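You operate a simulated robot arm through the tools that you are given. There is no shell and no other tool. Be economical: measure what you need, move in short steps, check, and stop when the job is done.

The job below is to be done with a simulated two-armed robot. You get a single attempt, and the scene is never put back.

Task
Brush the tyre on the stand clean all round with the brush arm.
Fine: free the brake, crank, swing the arm off again and set the brake. Where these are worked on the way, their far stop is far enough and under half their travel is too little: brush arm.
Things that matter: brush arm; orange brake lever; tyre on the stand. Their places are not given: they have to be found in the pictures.

It is judged by the outcome, as a careful person would: the job done as asked, and still so three seconds after it is handed in. It fails if anything else is knocked over, pushed out of place, dropped, spilled or broken.

Robot
Two 7-joint arms with two-finger parallel grippers on one trunk that stands fixed in place. Base frame: the origin is at the foot of the trunk, x ahead of it, y to its left, z up. Units: mm, rad, N and s.
The left shoulder is at [50, 158, 1158], the right one opposite. With the tool pointing down near the work surface each hand reaches from about 100 to 660 mm from the base axis, measured 20 degrees to its own side. Payload 3.91 kg a hand.
The TCP of each hand is the grasp point between the finger pads, 30 mm short of the fingertips. In the tool frame z runs along the fingers and y along their closing line. The gripper opens to 110 mm. The fingers are 20 mm wide and 10 mm thick; the gripper's body (48 by 112 mm) begins 55 mm behind the TCP.
Orientation is that of the tool frame in the base frame, as a unit quaternion [w, x, y, z]. With the fingers straight down and closing along the base's y, the tool's x points along the base's -x, its y along +y and its z along -z.

Tools
- The arms move only by the tool play_rows. It takes "left_deltas", "right_deltas" or both (then of equal length, played together; a hand with none holds still); each is a list of rows, each a list of 6 numbers: the shift along the tool's x, y, z in units of 50 mm (1.0 is 50 mm), then the turn, a rotation vector about the tool's x, y, z in units of 4 degrees (1.0 is 4 degrees). In form: [[x, y, z, rx, ry, rz], ...]. A call has 1 to 20 rows; each row shifts and turns the commanded pose from where the row before left it, along the tool's axes as they then stand. "left_grip" and "right_grip" are, for a hand that has rows, the closure, from 0 (fully open) to 1 (shut), set as the call begins (left out, the last holds). A call with a number of a shift or a turn outside -1 to 1 is refused whole. A row lasts 0.2 s, in which the tool goes at most 50 mm and 0.15 rad; a call with a longer step from one row to the next is refused whole, and so is a gripper value outside its range. Where a pose cannot be reached the arm comes as near as it can. A force on the tool above 60 N (or 10 N above the force at the start of the call, whichever is more), or a blocked arm, ends the call early, and 0.2 s more pass. Each finger travels about 153 mm/s and halts on what it meets, pressing with about 43 N; the grip force reading is that of the motor and also rises with nothing between the fingers. The clock runs only during rows and for 0.2 s after the last one: add rows that do not move to give the fingers time. The reply holds the time, the measured pose of the TCP, the force on the tool along the base axes, the opening and the grip force, in the units named above and with some noise, with the torque about the TCP (base axes, N m) and any sound that the robot's microphone picked up, and new pictures: "show" is both (left out), scene, wrist or none (wrist: the cameras of the hands that moved).
- Cameras (640 x 400 px; columns grow to the right, rows downward): "scene" is now at [119.9, -44.1, 1340.8]; the picture's right is [-0.48, -0.88, 0.00], its down [-0.11, 0.06, -0.99] and it looks along [0.87, -0.47, -0.13] (base axes); focal length 259 px, centre (320, 200). "left" rides on the left gripper at [72, -17, -103] in its tool frame; the picture's right is [0.23, 0.97, 0.00], its down [-0.76, 0.18, -0.62] and it looks along [-0.61, 0.14, 0.78] (tool axes); focal length 222 px, centre (320, 200). "right" rides on the right gripper at [72, 17, -103] in its tool frame; the picture's right is [-0.23, 0.97, 0.00], its down [-0.76, -0.18, -0.62] and it looks along [-0.61, -0.14, 0.78] (tool axes); focal length 222 px, centre (320, 200).
- lift_body(by): slides the trunk up (or, below 0, down) by that many mm; the arms and the scene camera ride with it, the base frame stays. It gives what a move gives, with no picture.
- head_to(pan, tilt): turns the head with the scene camera to pan (to the left, within 1.396 rad either way) and tilt (down, from -0.506 to 1.204), counted from straight ahead of the robot. It gives what a move gives, and a new picture of the scene camera.
- locate(camera, pixels): for up to 12 pixels [column, row] of the newest picture of that camera ("zoom" is the newest enlarged one), the place [x, y, z] in the base frame of the surface seen there, good to about 2 mm. No time passes.
- close_up(camera, box): a new picture of the part [left, top, right, bottom] of that camera's present view, enlarged. No time passes.
- sign_off(): hands the job in; it is judged then, once.

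Go step by step. Measure first, check grasps and placings, and put right what went wrong. The budget is 80 turns and 200 pictures, counting those below and the enlarged ones. Unless the task says otherwise, let go and move clear before handing in, and close with one line.

The tools are called after "Call:" as a command line: name --argument value ..., lists and objects as JSON in quotes. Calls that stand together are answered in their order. play_rows: Moves the arms, as the interface text tells. Its arguments: {"type":"object","properties":{"left_deltas":{"type":"array"},"left_grip":{"type":"number"},"right_deltas":{"type":"array"},"right_grip":{"type":"number"},"show":{"type":"string","enum":["both","scene","wrist","none"]}},"required":[]} The other tools are called the same way: lift_body (by) slides the trunk up or down; head_to (pan, tilt) turns the head that bears the scene camera; locate (camera, pixels) gives the place of the surface under pixels of a picture; close_up (camera, box) takes an enlarged picture of a part of a camera's view; sign_off () hands the job in.

At the start:

```text
t: 0.0
left_position: [341.1, -11.9, 1289.0]
left_ee_rot: [0.0, 0.0, 1.0, -0.001]
left_ft_force: [0.6, -0.5, 0.1]
left_ft_torque: [0.02, 0.01, 0.03]
left_opening: 109.7
left_grip_force: 0.1
right_position: [376.3, -412.4, 1290.4]
right_ee_rot: [0.0, 0.0, 1.0, 0.0]
right_ft_force: [0.7, 0.1, 1.0]
right_ft_torque: [-0.02, 0.02, 0.01]
right_opening: 110.4
right_grip_force: 0.0
trunk travel left (down, up): [-400.0, 82.0]
head pan, tilt: [-0.497, 0.131]
```

scene: 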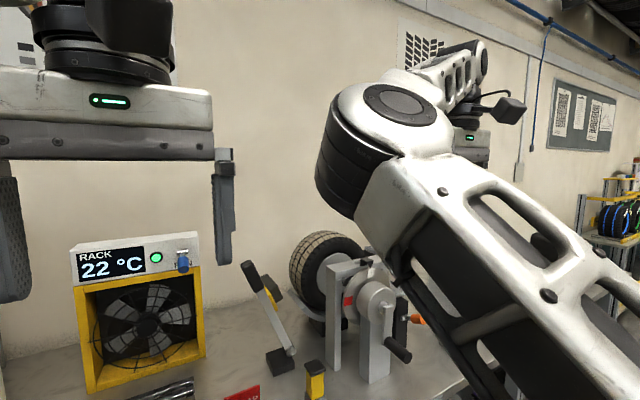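
right: 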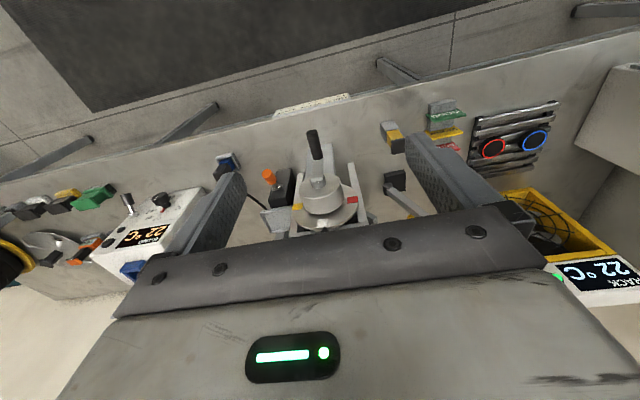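
left: 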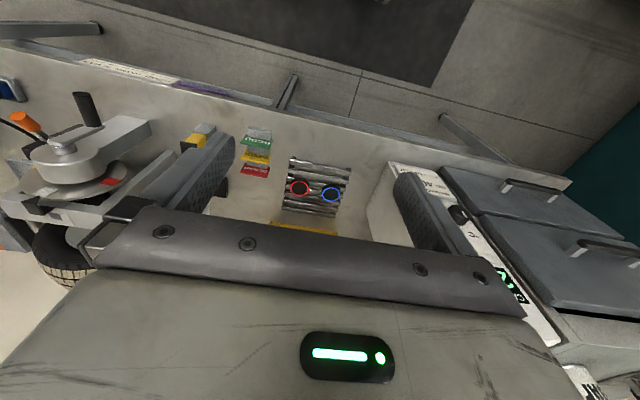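

The stand with tyre, crank and brush arm shows near (330,290) in the scene, partly hidden by the right arm. I'll tilt the head down and take closer looks.

Call:
head_to --pan -0.45 --tilt 0.6

Call:
close_up --camera "right" --box '[220, 110, 480, 272]'

Call:
close_up --camera "scene" --box '[200, 60, 440, 210]'

```text
t: 0.9
left_position: [341.2, -12.3, 1288.6]
left_ee_rot: [0.0, 0.001, 1.0, -0.001]
left_ft_force: [-0.1, 0.1, 1.0]
left_ft_torque: [-0.01, 0.01, 0.02]
left_opening: 110.1
left_grip_force: 0.0
right_position: [376.0, -413.6, 1291.0]
right_ee_rot: [0.001, -0.001, 1.0, 0.001]
right_ft_force: [0.5, -0.5, 0.6]
right_ft_torque: [0.0, 0.03, -0.01]
right_opening: 110.2
right_grip_force: 0.1
trunk travel left (down, up): [-400.0, 82.0]
head pan, tilt: [-0.45, 0.6]
```

scene: 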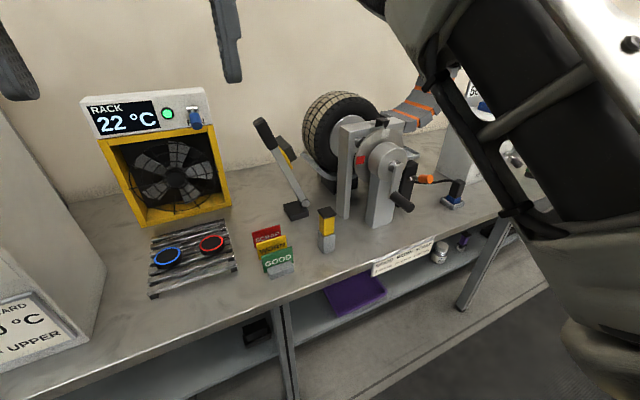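

```text
2.46 times, centred on (350, 191) of right
```

zoom: 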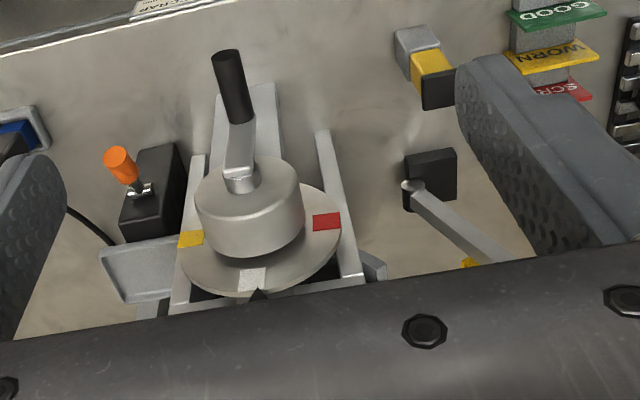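

```text
2.67 times, centred on (320, 135) of scene
```

zoom: 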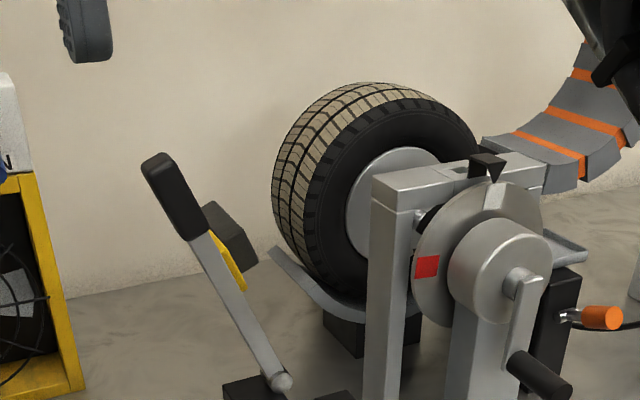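

The brush arm pivots at (295,211) with grip at (265,132), the crank handle is at (403,203), and the orange brake lever is at (424,180). I'll locate the main points.

Call:
close_up --camera "scene" --box '[330, 100, 490, 240]'

Call:
locate --camera "scene" --pixels '[[260, 125], [270, 145], [284, 168], [303, 207], [294, 158], [322, 130], [345, 97], [386, 160], [412, 157], [397, 197], [410, 208], [402, 235]]'

Call:
locate --camera "scene" --pixels '[[432, 180], [422, 180], [412, 180], [383, 118], [362, 160], [340, 210], [328, 215], [375, 222], [455, 200], [330, 190], [410, 165], [300, 280]]'

```text
2.86 times, centred on (410, 170) of scene
```

zoom: 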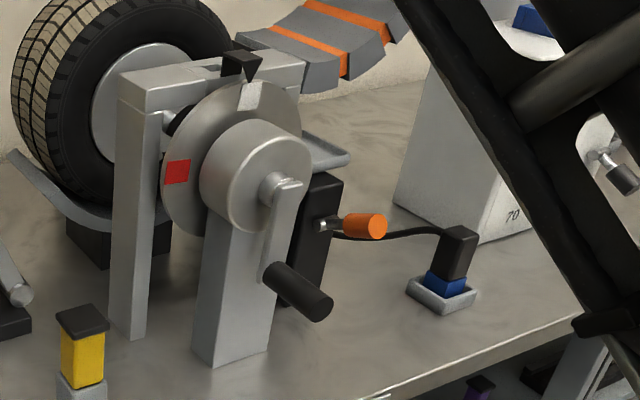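

```text
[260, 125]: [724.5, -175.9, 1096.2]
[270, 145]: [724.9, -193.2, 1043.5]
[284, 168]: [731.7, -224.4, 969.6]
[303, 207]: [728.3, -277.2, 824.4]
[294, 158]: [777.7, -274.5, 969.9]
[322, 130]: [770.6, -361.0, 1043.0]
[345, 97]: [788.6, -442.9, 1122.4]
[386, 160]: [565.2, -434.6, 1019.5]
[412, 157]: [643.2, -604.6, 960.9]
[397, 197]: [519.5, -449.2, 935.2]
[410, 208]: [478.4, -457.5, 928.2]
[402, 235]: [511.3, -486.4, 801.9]
```

```text
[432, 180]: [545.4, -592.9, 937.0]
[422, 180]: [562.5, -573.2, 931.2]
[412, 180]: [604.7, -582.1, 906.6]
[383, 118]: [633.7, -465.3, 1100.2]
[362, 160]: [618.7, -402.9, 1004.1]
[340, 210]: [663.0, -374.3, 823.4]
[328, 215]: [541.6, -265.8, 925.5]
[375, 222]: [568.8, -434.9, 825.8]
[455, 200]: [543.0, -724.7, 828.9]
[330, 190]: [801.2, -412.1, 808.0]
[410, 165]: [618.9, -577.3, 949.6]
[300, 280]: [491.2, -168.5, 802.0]
```

The crank faces me with its axis along x. I'll measure the crank and brake more exactly in this enlarged picture.

Call:
locate --camera "zoom" --pixels '[[268, 182], [292, 186], [272, 272], [300, 290], [322, 306], [285, 270], [376, 226], [352, 224], [328, 224], [318, 226], [320, 190], [318, 250]]'

Call:
close_up --camera "scene" --box '[380, 150, 476, 210]'

Call:
close_up --camera "scene" --box '[240, 80, 400, 230]'

```text
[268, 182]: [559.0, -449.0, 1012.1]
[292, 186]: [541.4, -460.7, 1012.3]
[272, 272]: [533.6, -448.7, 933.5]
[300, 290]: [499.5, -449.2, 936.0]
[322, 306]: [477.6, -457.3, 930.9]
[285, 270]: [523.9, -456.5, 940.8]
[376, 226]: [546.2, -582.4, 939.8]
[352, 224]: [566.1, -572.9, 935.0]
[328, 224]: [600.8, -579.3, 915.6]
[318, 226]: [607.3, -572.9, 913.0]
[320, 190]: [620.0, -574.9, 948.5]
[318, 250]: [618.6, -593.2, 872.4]
```

```text
6.67 times, centred on (428, 180) of scene
```

zoom: 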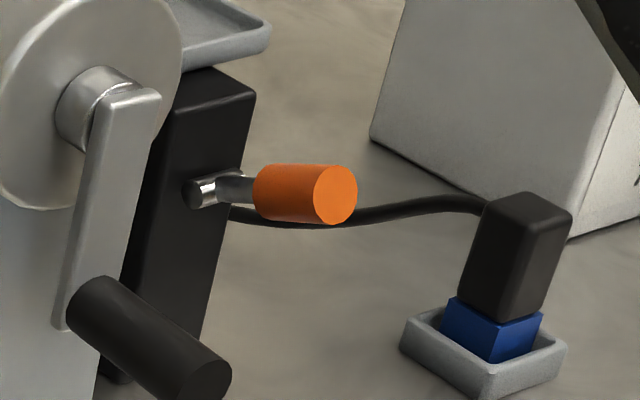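

```text
2.67 times, centred on (320, 155) of scene
```

zoom: 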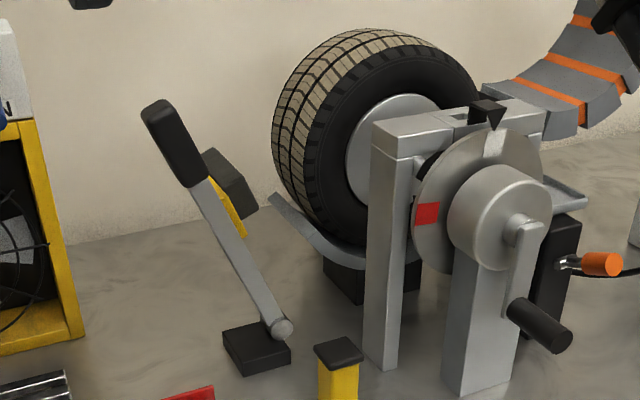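

Brake lever: pin at about (607,-578,912), knob end at (546,-585,938), so it swings in the x-z plane. Next I bring the right hand toward it, turning the fingers forward.

Call:
play_rows --right_deltas '[[0.2, -0.7, 0.6, 0, 0, 0], [0.2, -0.7, 0.6, 0, 0, 0], [0.2, -0.7, 0.6, 0, 0, 0], [0.2, -0.7, 0.6, 0, 0, 0], [0, 0, 0, 0, -1, 0], [0, 0, 0, 0, -1, 0], [0, 0, 0, 0, -1, 0], [0, 0, 0, 0, -1, 0], [0, 0, 0, 0, -1, 0], [0, 0, 0, 0, -1, 0], [0, 0, 0, 0, -1, 0], [0, 0, 0, 0, -1, 0], [0, 0, 0, 0, -1, 0], [0, 0, 0, 0, -1, 0], [0, 0, 0, 0, -1, 0], [0, 0, 0, 0, -1, 0], [0, 0, 0, 0, -1, 0], [0, 0, 0, 0, -1, 0], [0, 0, 0, 0, -1, 0]]' --show "none"

Call:
play_rows --right_deltas '[[0, 0, 0, 0, -1, 0], [0, 0, 0, 0, -1, 0], [0, 0, 0, 0, -1, 0], [0, 0, 0, 0, -1, 0], [0, 0, 0, 0, -1, 0], [0, 0, 0, 0, -1, 0], [0, 0, 0, 0, -1, 0], [0, 0, 0, 0, -0.5, 0], [0, 0, 0, 0, 0, 0]]' --show "both"

```text
t: 4.9
left_position: [341.8, -11.4, 1287.7]
left_ee_rot: [0.0, -0.001, 1.0, -0.002]
left_ft_force: [-0.8, 0.5, 0.1]
left_ft_torque: [0.0, -0.02, -0.01]
left_opening: 110.0
left_grip_force: 0.1
right_position: [335.6, -553.6, 1170.4]
right_ee_rot: [0.501, -0.001, 0.866, 0.0]
right_ft_force: [0.0, -0.1, 0.1]
right_ft_torque: [0.02, 0.0, -0.04]
right_opening: 110.0
right_grip_force: 0.0
trunk travel left (down, up): [-400.0, 82.0]
head pan, tilt: [-0.45, 0.6]
```

```text
t: 6.9
left_position: [341.3, -11.0, 1287.9]
left_ee_rot: [0.0, 0.0, 1.0, -0.001]
left_ft_force: [-0.4, -0.7, 0.0]
left_ft_torque: [-0.01, 0.0, 0.03]
left_opening: 109.8
left_grip_force: 0.1
right_position: [335.5, -552.6, 1171.3]
right_ee_rot: [0.708, 0.0, 0.707, 0.0]
right_ft_force: [-0.4, 0.1, -0.5]
right_ft_torque: [0.02, 0.02, 0.03]
right_opening: 110.0
right_grip_force: 0.1
trunk travel left (down, up): [-400.0, 82.0]
head pan, tilt: [-0.45, 0.6]
```

scene: 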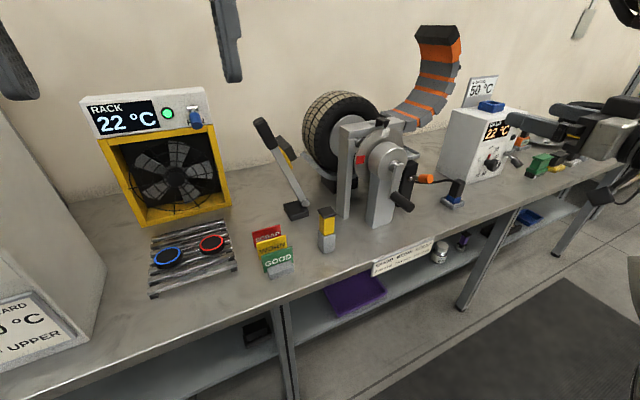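
right: 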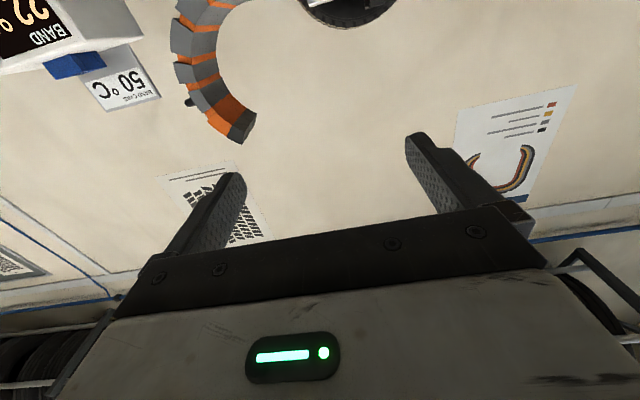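

The view is now clear. I'll close the right fingers and bring them in front of and above the orange knob, to try pushing it down.

Call:
play_rows --right_deltas '[[0.73, -0.1, 0.55, 0, 0, 0], [0.73, -0.1, 0.55, 0, 0, 0], [0.73, -0.1, 0.55, 0, 0, 0], [0.73, -0.1, 0.55, 0, 0, 0], [0.7, -0.14, 0.5, 0, 0, 0], [0, 0, 0, 0, 0, 0]]' --right_grip 1 --show "scene"

Call:
close_up --camera "scene" --box '[320, 100, 500, 220]'

```text
t: 8.3
left_position: [341.5, -13.2, 1287.9]
left_ee_rot: [0.0, 0.0, 1.0, 0.0]
left_ft_force: [0.4, -0.3, 0.4]
left_ft_torque: [0.06, -0.01, 0.01]
left_opening: 110.1
left_grip_force: 0.0
right_position: [471.4, -582.4, 989.6]
right_ee_rot: [0.707, 0.0, 0.707, 0.0]
right_ft_force: [-0.1, -0.7, 0.0]
right_ft_torque: [-0.02, 0.0, 0.03]
right_opening: 0.1
right_grip_force: 37.3
trunk travel left (down, up): [-400.0, 82.0]
head pan, tilt: [-0.45, 0.6]
```

scene: 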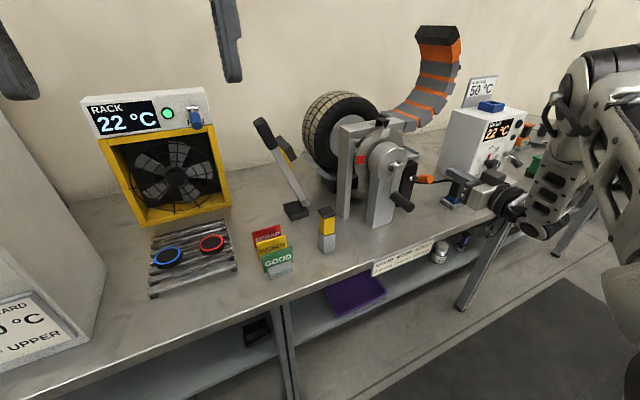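

```text
3.33 times, centred on (410, 160) of scene
```

zoom: 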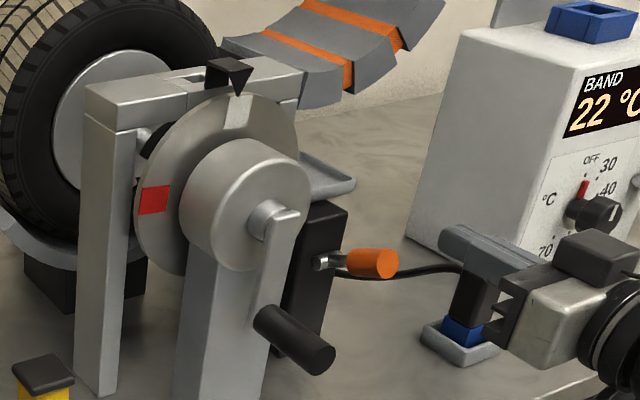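

Fingers closed at tip (501,-582,990). I'll go forward over the knob and press it down in small steps.

Call:
play_rows --right_deltas '[[0, 0.05, 0.6, 0, 0, 0], [0, 0, 0.56, 0, 0, 0], [0.2, 0, 0, 0, 0, 0], [0.2, 0, 0, 0, 0, 0], [0.2, 0, 0, 0, 0, 0], [0.2, 0, 0, 0, 0, 0], [0.2, 0, 0, 0, 0, 0], [0.2, 0, 0, 0, 0, 0], [0, 0, 0, 0, 0, 0]]' --show "none"

Call:
close_up --camera "scene" --box '[320, 100, 500, 220]'

```text
t: 10.3
left_position: [340.4, -12.7, 1288.6]
left_ee_rot: [0.0, 0.0, 1.0, -0.001]
left_ft_force: [0.0, 0.6, -0.6]
left_ft_torque: [-0.02, 0.03, -0.03]
left_opening: 109.9
left_grip_force: 0.0
right_position: [529.0, -577.8, 930.0]
right_ee_rot: [0.707, 0.0, 0.707, 0.0]
right_ft_force: [-0.2, 0.1, 0.4]
right_ft_torque: [0.02, -0.01, 0.0]
right_opening: 0.0
right_grip_force: 38.2
trunk travel left (down, up): [-400.0, 82.0]
head pan, tilt: [-0.45, 0.6]
```

```text
3.33 times, centred on (410, 160) of scene
```

zoom: 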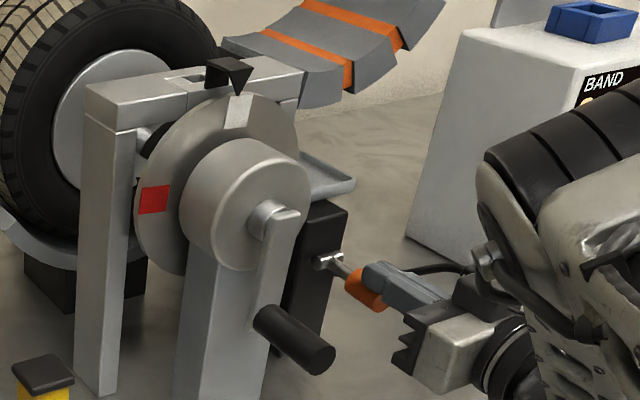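

The knob follows down freely. I'll keep pressing, moving in a bit, until it meets its stop.

Call:
play_rows --right_deltas '[[0.2, 0, 0.1, 0, 0, 0], [0.2, 0, 0.1, 0, 0, 0], [0.2, 0, 0.1, 0, 0, 0], [0.2, 0, 0.1, 0, 0, 0], [0.2, 0, 0, 0, 0, 0], [0, 0, 0, 0, 0, 0]]' --show "none"

Call:
close_up --camera "scene" --box '[320, 100, 500, 220]'

```text
t: 11.2
left_position: [335.4, -7.8, 1290.9]
left_ee_rot: [0.003, -0.001, 1.0, -0.003]
left_ft_force: [-0.1, 0.5, -0.1]
left_ft_torque: [0.0, 0.02, 0.02]
left_opening: 110.0
left_grip_force: 0.2
right_position: [540.6, -578.2, 910.4]
right_ee_rot: [0.721, -0.004, 0.693, -0.003]
right_ft_force: [-28.6, 11.9, 25.8]
right_ft_torque: [-0.15, -0.45, 0.57]
right_opening: 0.0
right_grip_force: 37.9
trunk travel left (down, up): [-400.0, 82.0]
head pan, tilt: [-0.45, 0.6]
stopped in row 4 (right hand): the force on the tool passed its limit at 66 N (the readings are from after the stop); the commanded pose is now the measured one
```

```text
3.33 times, centred on (410, 160) of scene
```

zoom: 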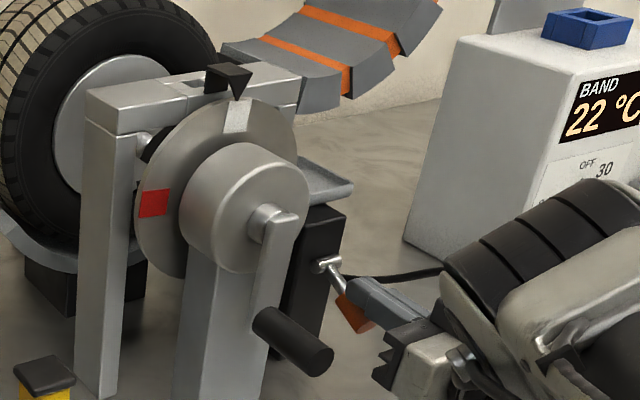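

The lever hit its lower stop at 66 N. I'll back off and look at it.

Call:
play_rows --right_deltas '[[-0.4, 0, -0.2, 0, 0.3, 0], [-0.4, 0, -0.4, 0, 0.27, 0], [-0.3, 0, -0.8, 0, 0, 0], [0, 0, -1, 0, 0, 0], [0, 0, -0.5, 0, 0, 0], [0, 0, 0, 0, 0, 0]]' --show "scene"

Call:
close_up --camera "scene" --box '[320, 100, 500, 220]'

```text
t: 12.6
left_position: [341.5, -12.5, 1287.6]
left_ee_rot: [0.0, 0.0, 1.0, -0.001]
left_ft_force: [-0.5, 0.5, -0.1]
left_ft_torque: [0.02, 0.03, 0.03]
left_opening: 109.9
left_grip_force: 0.0
right_position: [398.2, -580.0, 958.5]
right_ee_rot: [0.699, -0.001, 0.715, -0.002]
right_ft_force: [0.2, -0.1, -1.0]
right_ft_torque: [0.01, -0.03, -0.02]
right_opening: 0.0
right_grip_force: 37.4
trunk travel left (down, up): [-400.0, 82.0]
head pan, tilt: [-0.45, 0.6]
```

scene: 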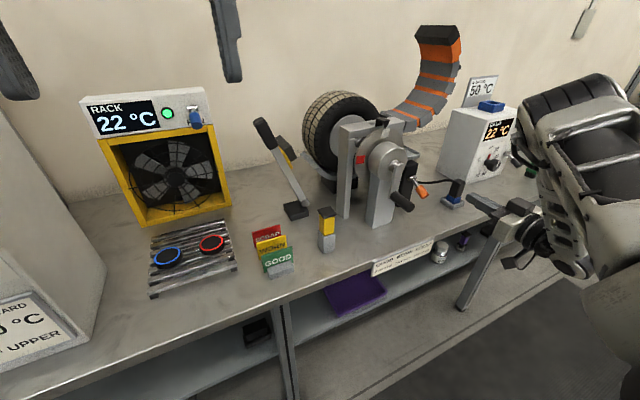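

```text
3.33 times, centred on (410, 160) of scene
```

zoom: 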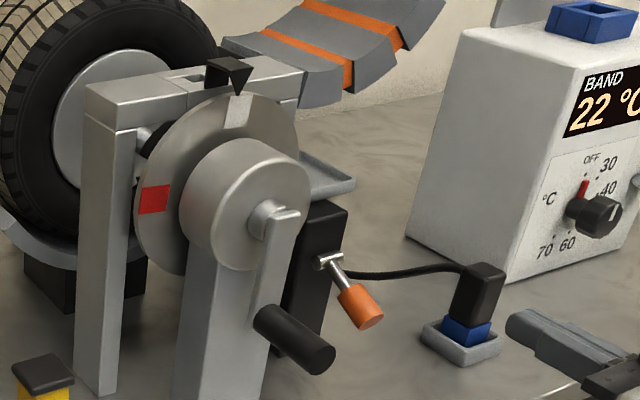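

The lever rests at its lower stop. Next comes the brush arm with the left hand; I'll measure the room around it and the fan box.

Call:
locate --camera "scene" --pixels '[[205, 92], [215, 115], [232, 205], [256, 120], [262, 148], [270, 118], [288, 145], [310, 130], [329, 92], [300, 215], [285, 207], [340, 170]]'

Call:
play_rows --left_deltas '[[0, 0, 0, 0, -1, 0], [0, 0, 0, 0, -1, 0], [0, 0, 0, 0, -1, 0], [0, 0, 0, 0, -1, 0], [0, 0, 0, 0, -1, 0], [0, 0, 0, 0, -1, 0], [0, 0, 0, 0, -1, 0], [0, 0, 0, 0, -1, 0], [0, 0, 0, 0, -1, 0], [0, 0, 0, 0, -1, 0], [0, 0, 0, 0, -1, 0], [0, 0, 0, 0, -1, 0], [0, 0, 0, 0, -1, 0], [0, 0, 0, 0, -1, 0], [0, 0, 0, 0, -1, 0], [0, 0, 0, 0, -1, 0], [0, 0, 0, 0, -1, 0], [0, 0, 0, 0, -1, 0], [0, 0, 0, 0, -1, 0], [0, 0, 0, 0, -1, 0]]' --left_grip 1 --show "none"

Call:
play_rows --left_deltas '[[0, 0, 0, 0, -1, 0], [0, 0, 0, 0, -1, 0], [0, 0, 0, 0, -0.5, 0], [0, 0, 0, 1, 0, 0], [0, 0, 0, 1, 0, 0], [0, 0, 0, 1, 0, 0], [0, 0, 0, 1, 0, 0], [0, 0, 0, 1, 0, 0], [0, 0, 0, 1, 0, 0], [0, 0, 0, 1, 0, 0], [0, 0, 0, 0.5, 0, 0], [0, 0, 0, 0, 0, 0]]' --show "scene"

```text
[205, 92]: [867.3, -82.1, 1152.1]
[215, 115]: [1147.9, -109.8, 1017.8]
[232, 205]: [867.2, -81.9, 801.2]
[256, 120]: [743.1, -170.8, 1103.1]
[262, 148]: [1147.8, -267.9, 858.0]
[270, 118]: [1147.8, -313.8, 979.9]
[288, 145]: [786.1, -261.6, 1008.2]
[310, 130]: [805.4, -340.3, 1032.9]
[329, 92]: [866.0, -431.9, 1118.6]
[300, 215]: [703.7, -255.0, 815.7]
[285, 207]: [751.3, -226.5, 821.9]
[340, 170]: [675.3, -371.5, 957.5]
```

```text
t: 16.8
left_position: [348.9, -4.8, 1295.5]
left_ee_rot: [0.64, -0.024, 0.768, -0.001]
left_ft_force: [0.5, -0.4, 0.1]
left_ft_torque: [0.01, 0.01, 0.02]
left_opening: 0.0
left_grip_force: 37.9
right_position: [399.5, -578.9, 957.7]
right_ee_rot: [0.7, -0.001, 0.715, -0.002]
right_ft_force: [-0.2, 0.4, 0.3]
right_ft_torque: [-0.02, 0.01, -0.01]
right_opening: 0.0
right_grip_force: 38.0
trunk travel left (down, up): [-400.0, 82.0]
head pan, tilt: [-0.45, 0.6]
```

```text
t: 19.4
left_position: [341.1, -12.0, 1288.2]
left_ee_rot: [0.683, 0.183, 0.683, -0.183]
left_ft_force: [-0.3, -1.0, 1.0]
left_ft_torque: [0.05, -0.01, 0.0]
left_opening: 0.0
left_grip_force: 37.0
right_position: [399.0, -580.1, 957.2]
right_ee_rot: [0.7, -0.001, 0.714, -0.002]
right_ft_force: [0.5, 0.1, 0.8]
right_ft_torque: [-0.01, -0.02, 0.03]
right_opening: 0.2
right_grip_force: 38.2
trunk travel left (down, up): [-400.0, 82.0]
head pan, tilt: [-0.45, 0.6]
```

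scene: 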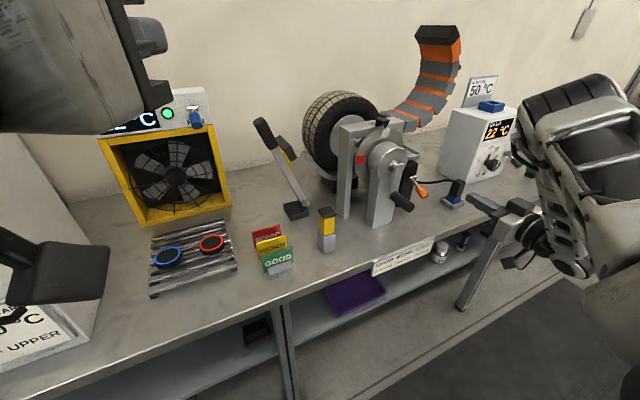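

Fan box front is at x 867, so there is room. I'll bring the left closed fingers beside the brush arm's grip, on its left side.

Call:
play_rows --left_deltas '[[0.47, 0.21, 0.84, 0, 0, 0], [0.47, 0.21, 0.84, 0, 0, 0], [0.47, 0.21, 0.84, 0, 0, 0], [0.47, 0.21, 0.84, 0, 0, 0], [0.47, 0.21, 0.84, 0, 0, 0], [0.47, 0.21, 0.84, 0, 0, 0], [0.47, 0.21, 0.84, 0, 0, 0], [0.47, 0.21, 0.84, 0, 0, 0], [0.47, 0.21, 0.84, 0, 0, 0], [0, 0, 0, 0, 0, 0]]' --show "scene"

```text
t: 21.6
left_position: [717.5, -117.8, 1076.5]
left_ee_rot: [0.684, 0.182, 0.682, -0.183]
left_ft_force: [-0.5, -0.8, -0.7]
left_ft_torque: [0.01, -0.04, 0.0]
left_opening: 0.0
left_grip_force: 37.7
right_position: [398.9, -579.5, 958.6]
right_ee_rot: [0.7, -0.001, 0.714, -0.002]
right_ft_force: [-0.5, 0.0, 0.3]
right_ft_torque: [0.0, -0.02, -0.02]
right_opening: 0.0
right_grip_force: 38.2
trunk travel left (down, up): [-400.0, 82.0]
head pan, tilt: [-0.45, 0.6]
```

scene: 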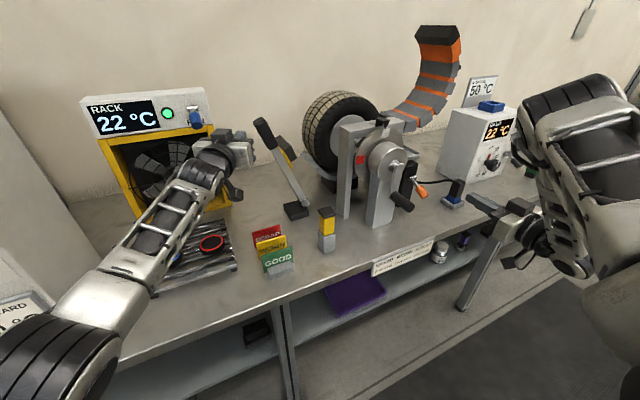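

The fingertips stand just left of the grip. I push toward -y in 15 mm rows.

Call:
play_rows --left_deltas '[[0, -0.346, 0.2, 0, 0, 0], [0, -0.26, 0.15, 0, 0, 0], [0, -0.26, 0.15, 0, 0, 0], [0, -0.26, 0.15, 0, 0, 0], [0, -0.26, 0.15, 0, 0, 0], [0, -0.26, 0.15, 0, 0, 0], [0, 0, 0, 0, 0, 0]]' --show "scene"

```text
t: 23.2
left_position: [711.6, -165.3, 1072.4]
left_ee_rot: [0.676, 0.187, 0.688, -0.187]
left_ft_force: [0.6, 0.4, -0.7]
left_ft_torque: [0.03, 0.0, -0.02]
left_opening: 0.0
left_grip_force: 37.8
left hand out of reach, approached as far as the arm can: row 3, 4, 5, 6
right_position: [398.7, -579.8, 957.6]
right_ee_rot: [0.699, 0.0, 0.715, -0.003]
right_ft_force: [-0.6, -0.8, -0.2]
right_ft_torque: [-0.04, -0.01, -0.01]
right_opening: 0.1
right_grip_force: 37.4
trunk travel left (down, up): [-400.0, 82.0]
head pan, tilt: [-0.45, 0.6]
```

scene: 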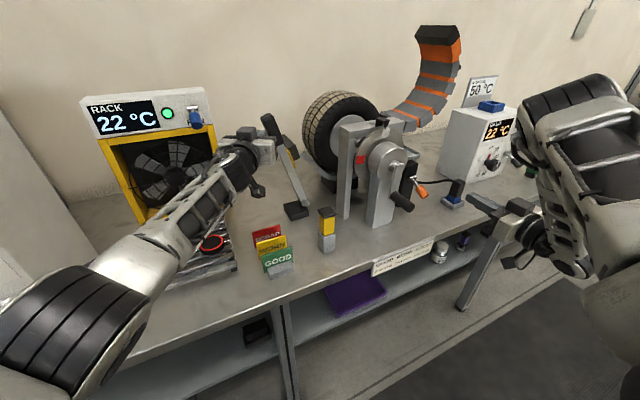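

The left arm is at its reach limit, so the right hand must swing the brush arm. I'll retract the left hand to its own side and bring the right hand over, passing high.

Call:
play_rows --left_deltas '[[-0.24, 0.18, -0.82, 0, 0, 0], [-0.24, 0.18, -0.82, 0, 0, 0], [-0.24, 0.18, -0.82, 0, 0, 0], [-0.24, 0.18, -0.82, 0, 0, 0], [-0.24, 0.18, -0.82, 0, 0, 0], [-0.24, 0.18, -0.82, 0, 0, 0], [-0.24, 0.18, -0.82, 0, 0, 0], [-0.24, 0.18, -0.82, 0, 0, 0], [-0.24, 0.18, -0.82, 0, 0, 0], [-0.24, 0.18, -0.82, 0, 0, 0]]' --right_deltas '[[-0.5, 0, 0, 0, -0.33, 0], [-0.5, 0, 0, 0, 0, 0], [-0.5, 0, 0, 0, 0, 0], [-0.5, 0, 0, 0, 0, 0], [-0.5, 0, 0, 0, 0, 0], [-0.5, 0, 0, 0, 0, 0], [-0.5, 0, 0, 0, 0, 0], [-0.5, 0, 0, 0, 0, 0], [-0.5, 0, 0, 0, 0, 0], [0, 0, 0.6, 0, 0, 0]]' --show "none"

Call:
play_rows --right_deltas '[[0, 0.8, 0.1, 0, 0, 0], [0, 0.8, 0.1, 0, 0, 0], [0, 0.8, 0.1, 0, 0, 0], [0, 0.8, 0.1, 0, 0, 0], [0, 0.8, 0.1, 0, 0, 0], [0, 0.8, 0.1, 0, 0, 0], [0, 0.8, 0.1, 0, 0, 0], [0, 0.8, 0.1, 0, 0, 0], [0, 0.8, 0.1, 0, 0, 0], [0, 0.8, 0.1, 0, 0, 0], [0, 0.8, 0, 0, 0, 0], [0, 0.4, 0, 0, 0, 0], [0, 0, 0, 0, 0, 0]]' --show "scene"

```text
t: 25.4
left_position: [430.0, 117.2, 1193.9]
left_ee_rot: [0.683, 0.183, 0.683, -0.184]
left_ft_force: [-0.2, 0.6, -0.5]
left_ft_torque: [0.01, -0.04, 0.01]
left_opening: 0.1
left_grip_force: 37.7
left hand out of reach, approached as far as the arm can: row 10
right_position: [429.2, -577.8, 1185.4]
right_ee_rot: [0.708, -0.001, 0.706, -0.002]
right_ft_force: [0.7, 0.4, -0.3]
right_ft_torque: [0.04, -0.01, -0.01]
right_opening: 0.0
right_grip_force: 37.9
trunk travel left (down, up): [-400.0, 82.0]
head pan, tilt: [-0.45, 0.6]
```

```text
t: 28.2
left_position: [430.8, 116.9, 1194.4]
left_ee_rot: [0.683, 0.182, 0.683, -0.183]
left_ft_force: [0.8, 0.2, 0.0]
left_ft_torque: [0.01, 0.01, -0.03]
left_opening: 0.1
left_grip_force: 37.8
right_position: [463.7, -297.1, 1182.3]
right_ee_rot: [0.708, 0.001, 0.706, -0.002]
right_ft_force: [0.0, -0.1, -0.2]
right_ft_torque: [0.01, -0.02, -0.02]
right_opening: 0.0
right_grip_force: 37.6
right hand out of reach, approached as far as the arm can: row 8, 9, 10, 11, 12
trunk travel left (down, up): [-400.0, 82.0]
head pan, tilt: [-0.45, 0.6]
```

scene: 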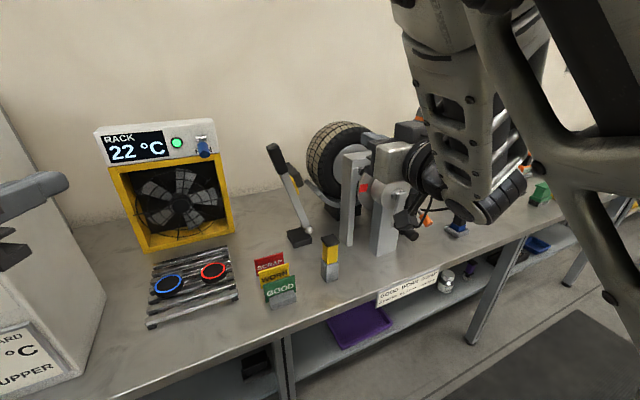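

The right hand stopped short near its inner limit at y -297. I'll go forward first (above and left of the stand), then across.

Call:
play_rows --right_deltas '[[0, 0, 0.7, 0, 0, 0], [0, 0, 0.7, 0, 0, 0], [0, 0, 0.7, 0, 0, 0], [0, 0.5, 0.7, 0, 0, 0], [0, 0.6, 0, 0, 0, 0], [0, 0.6, 0, 0, 0, 0], [0, 0.6, 0, 0, 0, 0], [0, 0.6, 0, 0, 0, 0], [0, 0, 0, 0, 0, 0]]' --show "scene"

```text
t: 30.2
left_position: [431.2, 117.1, 1194.3]
left_ee_rot: [0.683, 0.182, 0.683, -0.184]
left_ft_force: [0.8, 0.3, 0.6]
left_ft_torque: [0.0, -0.02, 0.01]
left_opening: 0.1
left_grip_force: 37.6
right_position: [605.7, -285.5, 1216.5]
right_ee_rot: [0.707, 0.0, 0.707, 0.0]
right_ft_force: [0.7, 0.0, 0.2]
right_ft_torque: [-0.01, 0.01, -0.01]
right_opening: 0.1
right_grip_force: 37.7
right hand out of reach, approached as far as the arm can: row 2, 3, 4, 5, 6, 7, 8
trunk travel left (down, up): [-400.0, 82.0]
head pan, tilt: [-0.45, 0.6]
```

scene: 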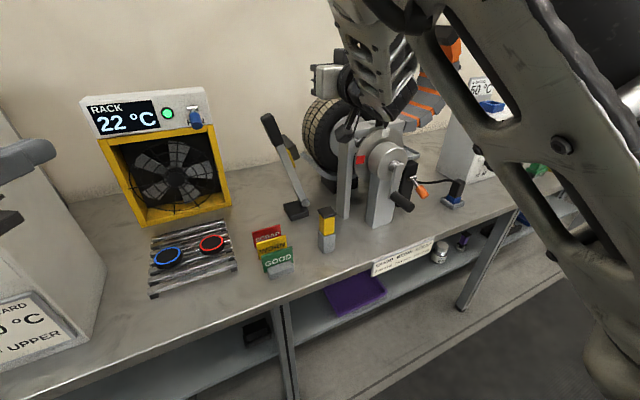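

The straight-forward wrist limits crossing. I'll yaw the hand left about 32° so the wrist stays right, and see where it goes.

Call:
play_rows --right_deltas '[[0, 0, 0, -1, 0, 0], [0, 0, 0, -1, 0, 0], [0, 0, 0, -1, 0, 0], [0, 0, 0, -1, 0, 0], [0, 0, 0, -1, 0, 0], [0, 0, 0, -1, 0, 0], [0, 0, 0, -1, 0, 0], [0, 0, 0, -1, 0, 0], [0, 0, 0, 0, 0, 0]]' --show "scene"

```text
t: 32.2
left_position: [430.3, 115.4, 1194.6]
left_ee_rot: [0.683, 0.182, 0.683, -0.184]
left_ft_force: [-0.1, -0.1, 0.2]
left_ft_torque: [-0.02, 0.01, -0.03]
left_opening: 0.0
left_grip_force: 38.1
right_position: [605.1, -284.1, 1218.4]
right_ee_rot: [0.68, -0.196, 0.68, 0.192]
right_ft_force: [0.0, -0.6, -0.2]
right_ft_torque: [-0.01, 0.01, 0.03]
right_opening: 0.0
right_grip_force: 38.2
trunk travel left (down, up): [-400.0, 82.0]
head pan, tilt: [-0.45, 0.6]
```

scene: 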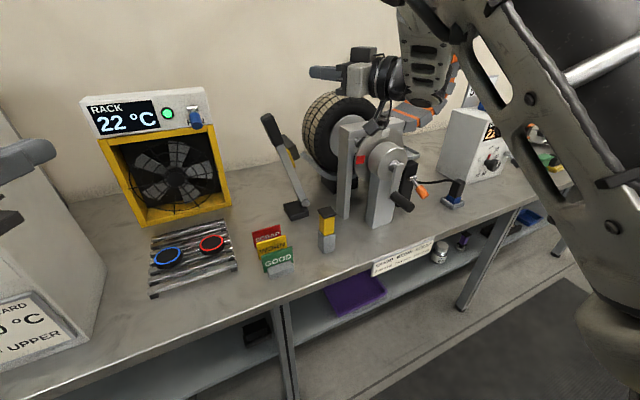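

Now the hand is yawed and accepted. I'll move it across above the brush arm to its left side.

Call:
play_rows --right_deltas '[[0, 0.4, 0.6, 0, 0, 0], [0, 0.4, 0.6, 0, 0, 0], [0, 0.4, 0.6, 0, 0, 0], [0, 0.4, 0.6, 0, 0, 0], [0, 0.4, 0.6, 0, 0, 0], [0, 0, 0, 0, 0, 0]]' --show "scene"

```text
t: 33.6
left_position: [431.6, 116.8, 1195.1]
left_ee_rot: [0.683, 0.183, 0.682, -0.184]
left_ft_force: [0.2, -0.3, 0.0]
left_ft_torque: [0.03, 0.01, 0.0]
left_opening: 0.1
left_grip_force: 37.3
right_position: [684.6, -129.3, 1218.1]
right_ee_rot: [0.682, -0.192, 0.679, 0.193]
right_ft_force: [0.5, 0.2, 0.2]
right_ft_torque: [-0.03, -0.03, 0.01]
right_opening: 0.2
right_grip_force: 38.0
right hand out of reach, approached as far as the arm can: row 5
trunk travel left (down, up): [-400.0, 82.0]
head pan, tilt: [-0.45, 0.6]
```

scene: 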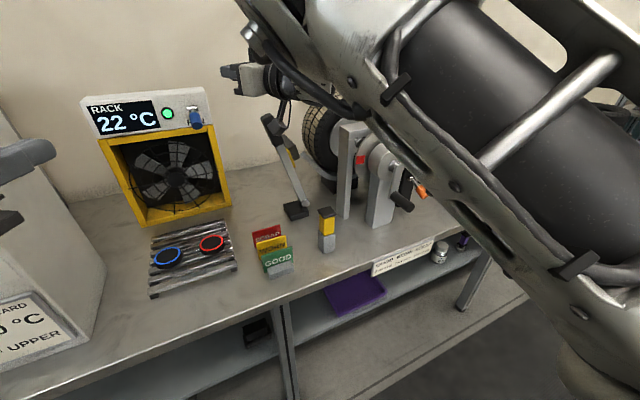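

Right hand is left of the arm, at z 1218. Let me measure the brush arm's present place before lowering.

Call:
locate --camera "scene" --pixels '[[267, 120], [275, 140], [285, 160], [296, 190], [291, 140], [239, 92], [293, 150]]'

Call:
close_up --camera "scene" --box '[220, 50, 380, 230]'

```text
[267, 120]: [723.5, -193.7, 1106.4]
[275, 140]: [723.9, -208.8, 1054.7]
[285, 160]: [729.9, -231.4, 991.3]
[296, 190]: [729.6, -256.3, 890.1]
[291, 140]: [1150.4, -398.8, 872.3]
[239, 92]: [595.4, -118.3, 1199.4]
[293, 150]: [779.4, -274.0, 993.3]
```

```text
2.22 times, centred on (300, 140) of scene
```

zoom: 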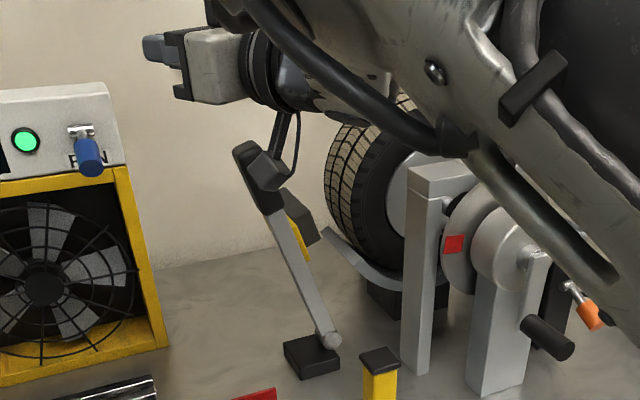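

The grip's left face is at about y -193 near z 1080. I'll lower the hand to z 1075 left of it and move in slightly.

Call:
play_rows --right_deltas '[[0.5, 0, 0, 0, 0, 0], [0.5, 0, 0, 0, 0, 0], [0.5, 0, 0, 0, 0, 0], [0.5, 0, 0, 0, 0, 0], [0.5, 0, 0.1, 0, 0, 0], [0.36, -0.2, 0.18, 0, 0, 0], [0, -0.2, 0, 0, 0, 0], [0, 0, 0, 0, 0, 0]]' --show "scene"

Call:
close_up --camera "scene" --box '[220, 50, 380, 230]'

```text
t: 35.4
left_position: [431.1, 115.2, 1195.4]
left_ee_rot: [0.683, 0.182, 0.683, -0.184]
left_ft_force: [-0.2, -0.7, -0.6]
left_ft_torque: [0.0, 0.01, -0.03]
left_opening: 0.0
left_grip_force: 38.2
right_position: [706.7, -135.9, 1076.3]
right_ee_rot: [0.68, -0.196, 0.68, 0.192]
right_ft_force: [-0.3, 0.4, 0.0]
right_ft_torque: [-0.01, -0.01, 0.01]
right_opening: 0.2
right_grip_force: 38.1
trunk travel left (down, up): [-400.0, 82.0]
head pan, tilt: [-0.45, 0.6]
```

scene: 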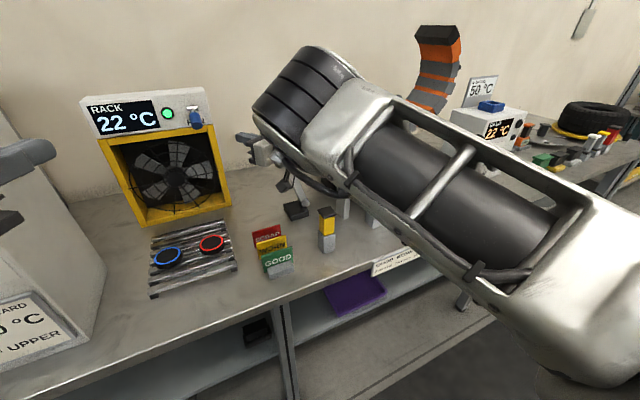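

```text
2.22 times, centred on (300, 140) of scene
```

zoom: 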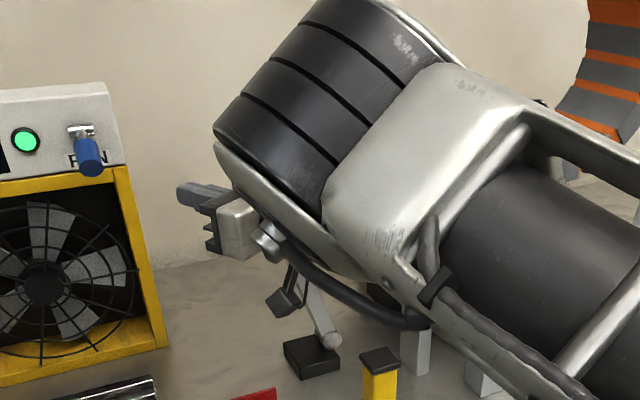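

Hand is in position. I'll push toward -y while unyawing, so that the wrist keeps clear of the stand.

Call:
play_rows --right_deltas '[[0, -0.25, -0.16, 1, 0, 0], [0, -0.265, -0.14, 1, 0, 0], [0, -0.274, -0.12, 1, 0, 0], [0, -0.28, -0.1, 1, 0, 0], [0, -0.29, -0.08, 1, 0, 0], [0, -0.293, -0.06, 1, 0, 0], [0, 0, 0, 0, 0, 0]]' --show "both"

Call:
close_up --camera "scene" --box '[220, 50, 380, 230]'

```text
t: 36.9
left_position: [428.2, 117.4, 1196.5]
left_ee_rot: [0.684, 0.183, 0.682, -0.183]
left_ft_force: [-0.5, 0.3, 0.3]
left_ft_torque: [-0.01, -0.01, 0.02]
left_opening: 0.0
left_grip_force: 37.8
right_position: [722.7, -265.2, 1104.0]
right_ee_rot: [0.694, -0.06, 0.715, 0.06]
right_ft_force: [-25.1, 10.9, -0.1]
right_ft_torque: [0.05, -0.28, -0.32]
right_opening: 0.0
right_grip_force: 37.6
right hand out of reach, approached as far as the arm can: row 3, 4, 5, 6
trunk travel left (down, up): [-400.0, 82.0]
head pan, tilt: [-0.45, 0.6]
stopped in row 7 (right hand): the force on the tool passed its limit at 65 N (the readings are from after the stop); the commanded pose is now the measured one
```

scene: 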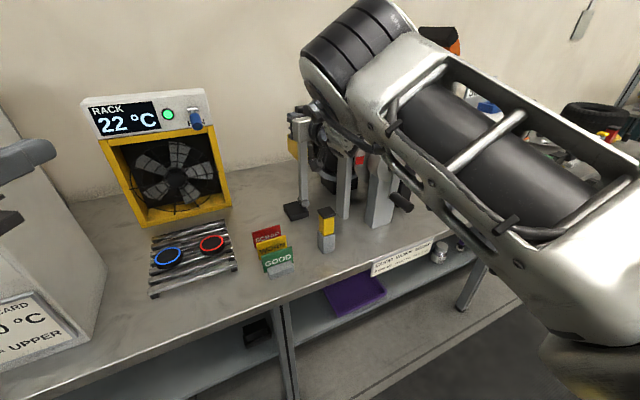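
right: 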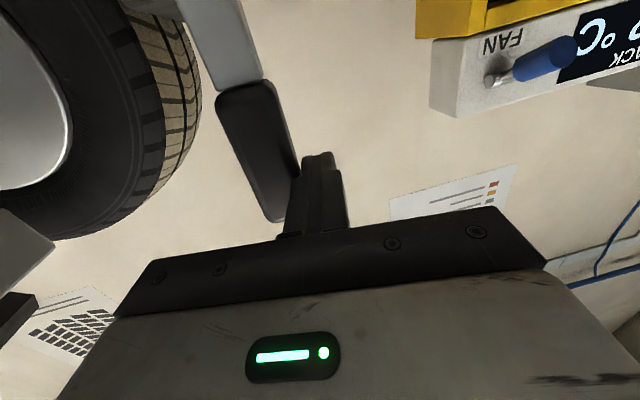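

```text
2.22 times, centred on (300, 140) of scene
```

zoom: 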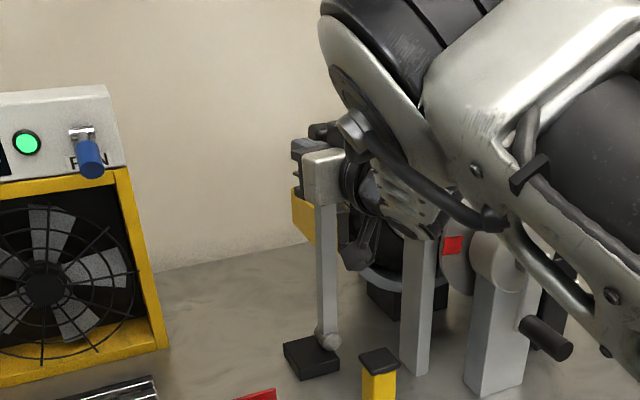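

The brush arm is upright now, and the stop came mostly from forward force on the grip. I'll ease back 10 mm and push on toward the tyre.

Call:
play_rows --right_deltas '[[0, 0, -0.25, 0, 0, 0], [0, -0.2, -0.1, 0.5, 0, 0], [0, -0.2, -0.02, 0.5, 0, 0], [0, -0.2, -0.02, 0.5, 0, 0], [0, -0.2, -0.01, 0.5, 0, 0], [0, 0, 0, 0, 0, 0]]' --show "both"

Call:
close_up --camera "scene" --box '[220, 50, 380, 230]'

```text
t: 37.8
left_position: [430.1, 116.7, 1194.6]
left_ee_rot: [0.683, 0.183, 0.683, -0.183]
left_ft_force: [-0.2, -0.8, -0.2]
left_ft_torque: [0.06, -0.02, 0.04]
left_opening: 0.0
left_grip_force: 37.6
right_position: [714.4, -268.3, 1102.3]
right_ee_rot: [0.691, -0.057, 0.719, 0.056]
right_ft_force: [-1.3, 20.3, -1.1]
right_ft_torque: [0.22, -0.01, 0.26]
right_opening: 0.0
right_grip_force: 36.9
right hand out of reach, approached as far as the arm can: row 3, 4
trunk travel left (down, up): [-400.0, 82.0]
head pan, tilt: [-0.45, 0.6]
stopped in row 4 (right hand): the force on the tool passed its limit at 64 N (the readings are from after the stop); the commanded pose is now the measured one
```

scene: 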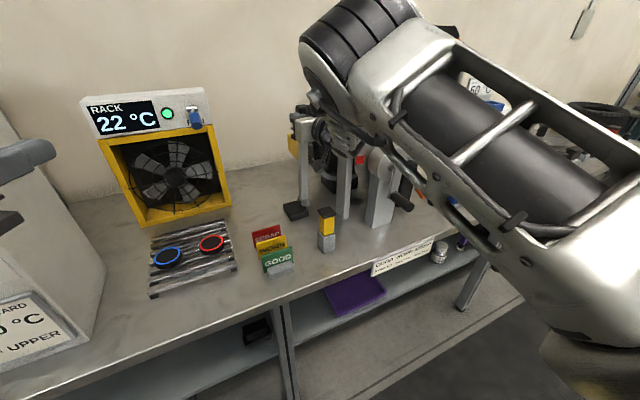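
right: 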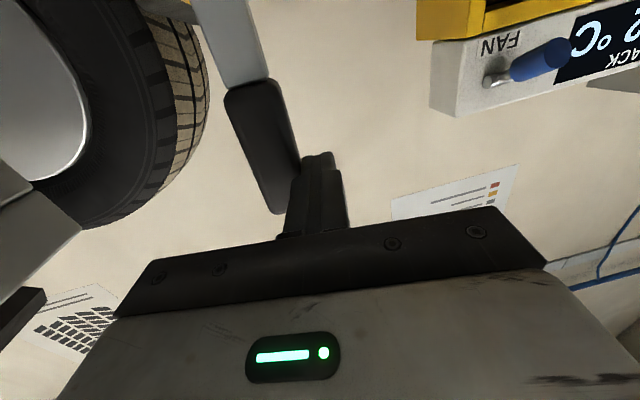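

```text
2.22 times, centred on (300, 140) of scene
```

zoom: 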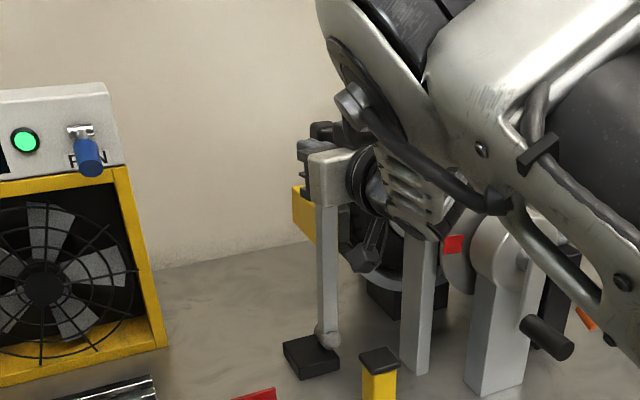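

A firm 64 N in y: the brush is likely on the tyre at its stop. I'll leave the grip and look whether the arm stays.

Call:
play_rows --right_deltas '[[0, 0.4, 0, 0, 0, 0], [0, 0, -0.8, 0, 0, 0], [0, 0, -0.8, 0, 0, 0], [-0.3, 0, -0.8, 0, 0, 0], [-0.6, 0, -0.8, 0, 0, 0], [-0.6, 0, -0.8, 0, 0, 0], [0, -0.7, 0, 0, 0, 0], [0, -0.7, 0, 0, 0, 0], [0, -0.7, 0, 0, 0, 0], [0, -0.7, 0, 0, 0, 0], [0, -0.7, 0, 0, 0, 0], [0, -0.7, 0, 0, 0, 0]]' --show "scene"

Call:
close_up --camera "scene" --box '[240, 80, 400, 230]'

```text
t: 40.4
left_position: [431.0, 116.2, 1194.2]
left_ee_rot: [0.683, 0.182, 0.683, -0.183]
left_ft_force: [-0.1, -0.5, -0.3]
left_ft_torque: [-0.01, 0.0, -0.03]
left_opening: 0.0
left_grip_force: 36.9
right_position: [549.1, -501.9, 1187.8]
right_ee_rot: [0.689, -0.051, 0.721, 0.05]
right_ft_force: [0.1, -0.6, -1.2]
right_ft_torque: [0.0, 0.02, -0.02]
right_opening: 0.0
right_grip_force: 37.8
right hand out of reach, approached as far as the arm can: row 1
trunk travel left (down, up): [-400.0, 82.0]
head pan, tilt: [-0.45, 0.6]
```

scene: 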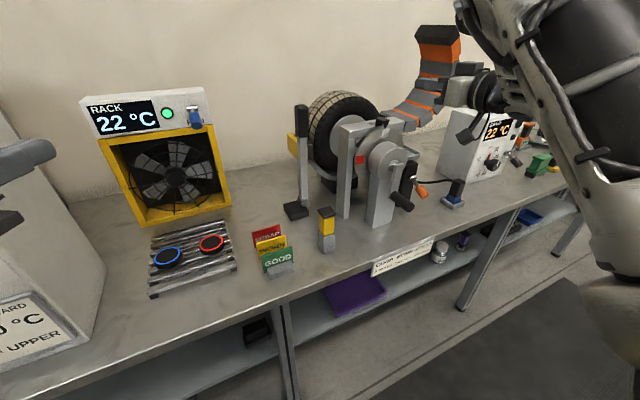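

```text
2.67 times, centred on (320, 155) of scene
```

zoom: 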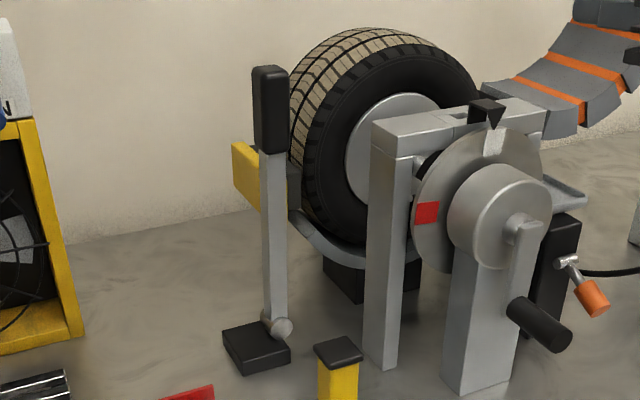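

The brush rests on the tyre and stays there. Now I measure the crank handle and axis precisely.

Call:
close_up --camera "scene" --box '[360, 120, 440, 220]'

Call:
locate --camera "scene" --pixels '[[408, 207], [406, 206], [410, 209], [408, 204], [396, 197], [399, 199], [403, 200], [396, 165], [398, 163], [380, 166], [390, 150], [384, 148]]'

```text
4.00 times, centred on (400, 170) of scene
```

zoom: 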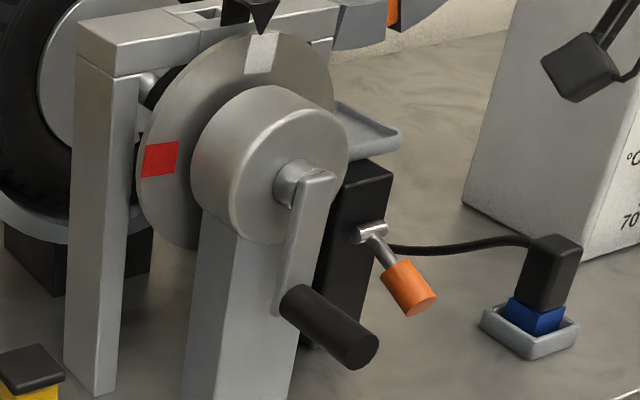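

```text
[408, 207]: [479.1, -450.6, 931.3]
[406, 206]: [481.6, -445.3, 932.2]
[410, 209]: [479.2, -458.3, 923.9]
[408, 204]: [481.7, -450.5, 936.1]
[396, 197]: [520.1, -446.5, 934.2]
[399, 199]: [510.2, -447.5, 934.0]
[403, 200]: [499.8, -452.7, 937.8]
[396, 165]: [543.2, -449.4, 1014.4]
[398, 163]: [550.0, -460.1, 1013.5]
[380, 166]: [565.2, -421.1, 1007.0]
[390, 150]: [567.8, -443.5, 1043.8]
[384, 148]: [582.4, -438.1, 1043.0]
```

Call:
locate --camera "zoom" --pixels '[[238, 180], [262, 235], [300, 108], [340, 150], [342, 128], [285, 185], [322, 182], [296, 170], [358, 355], [345, 360], [373, 345], [362, 338]]'

```text
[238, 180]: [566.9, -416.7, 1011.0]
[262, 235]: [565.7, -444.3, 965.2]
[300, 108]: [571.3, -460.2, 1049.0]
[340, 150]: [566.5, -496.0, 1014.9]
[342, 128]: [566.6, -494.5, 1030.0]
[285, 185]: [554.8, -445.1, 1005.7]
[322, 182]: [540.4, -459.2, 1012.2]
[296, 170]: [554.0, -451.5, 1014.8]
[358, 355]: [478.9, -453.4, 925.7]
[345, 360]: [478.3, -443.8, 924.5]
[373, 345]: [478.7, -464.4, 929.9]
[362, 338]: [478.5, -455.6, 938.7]
```

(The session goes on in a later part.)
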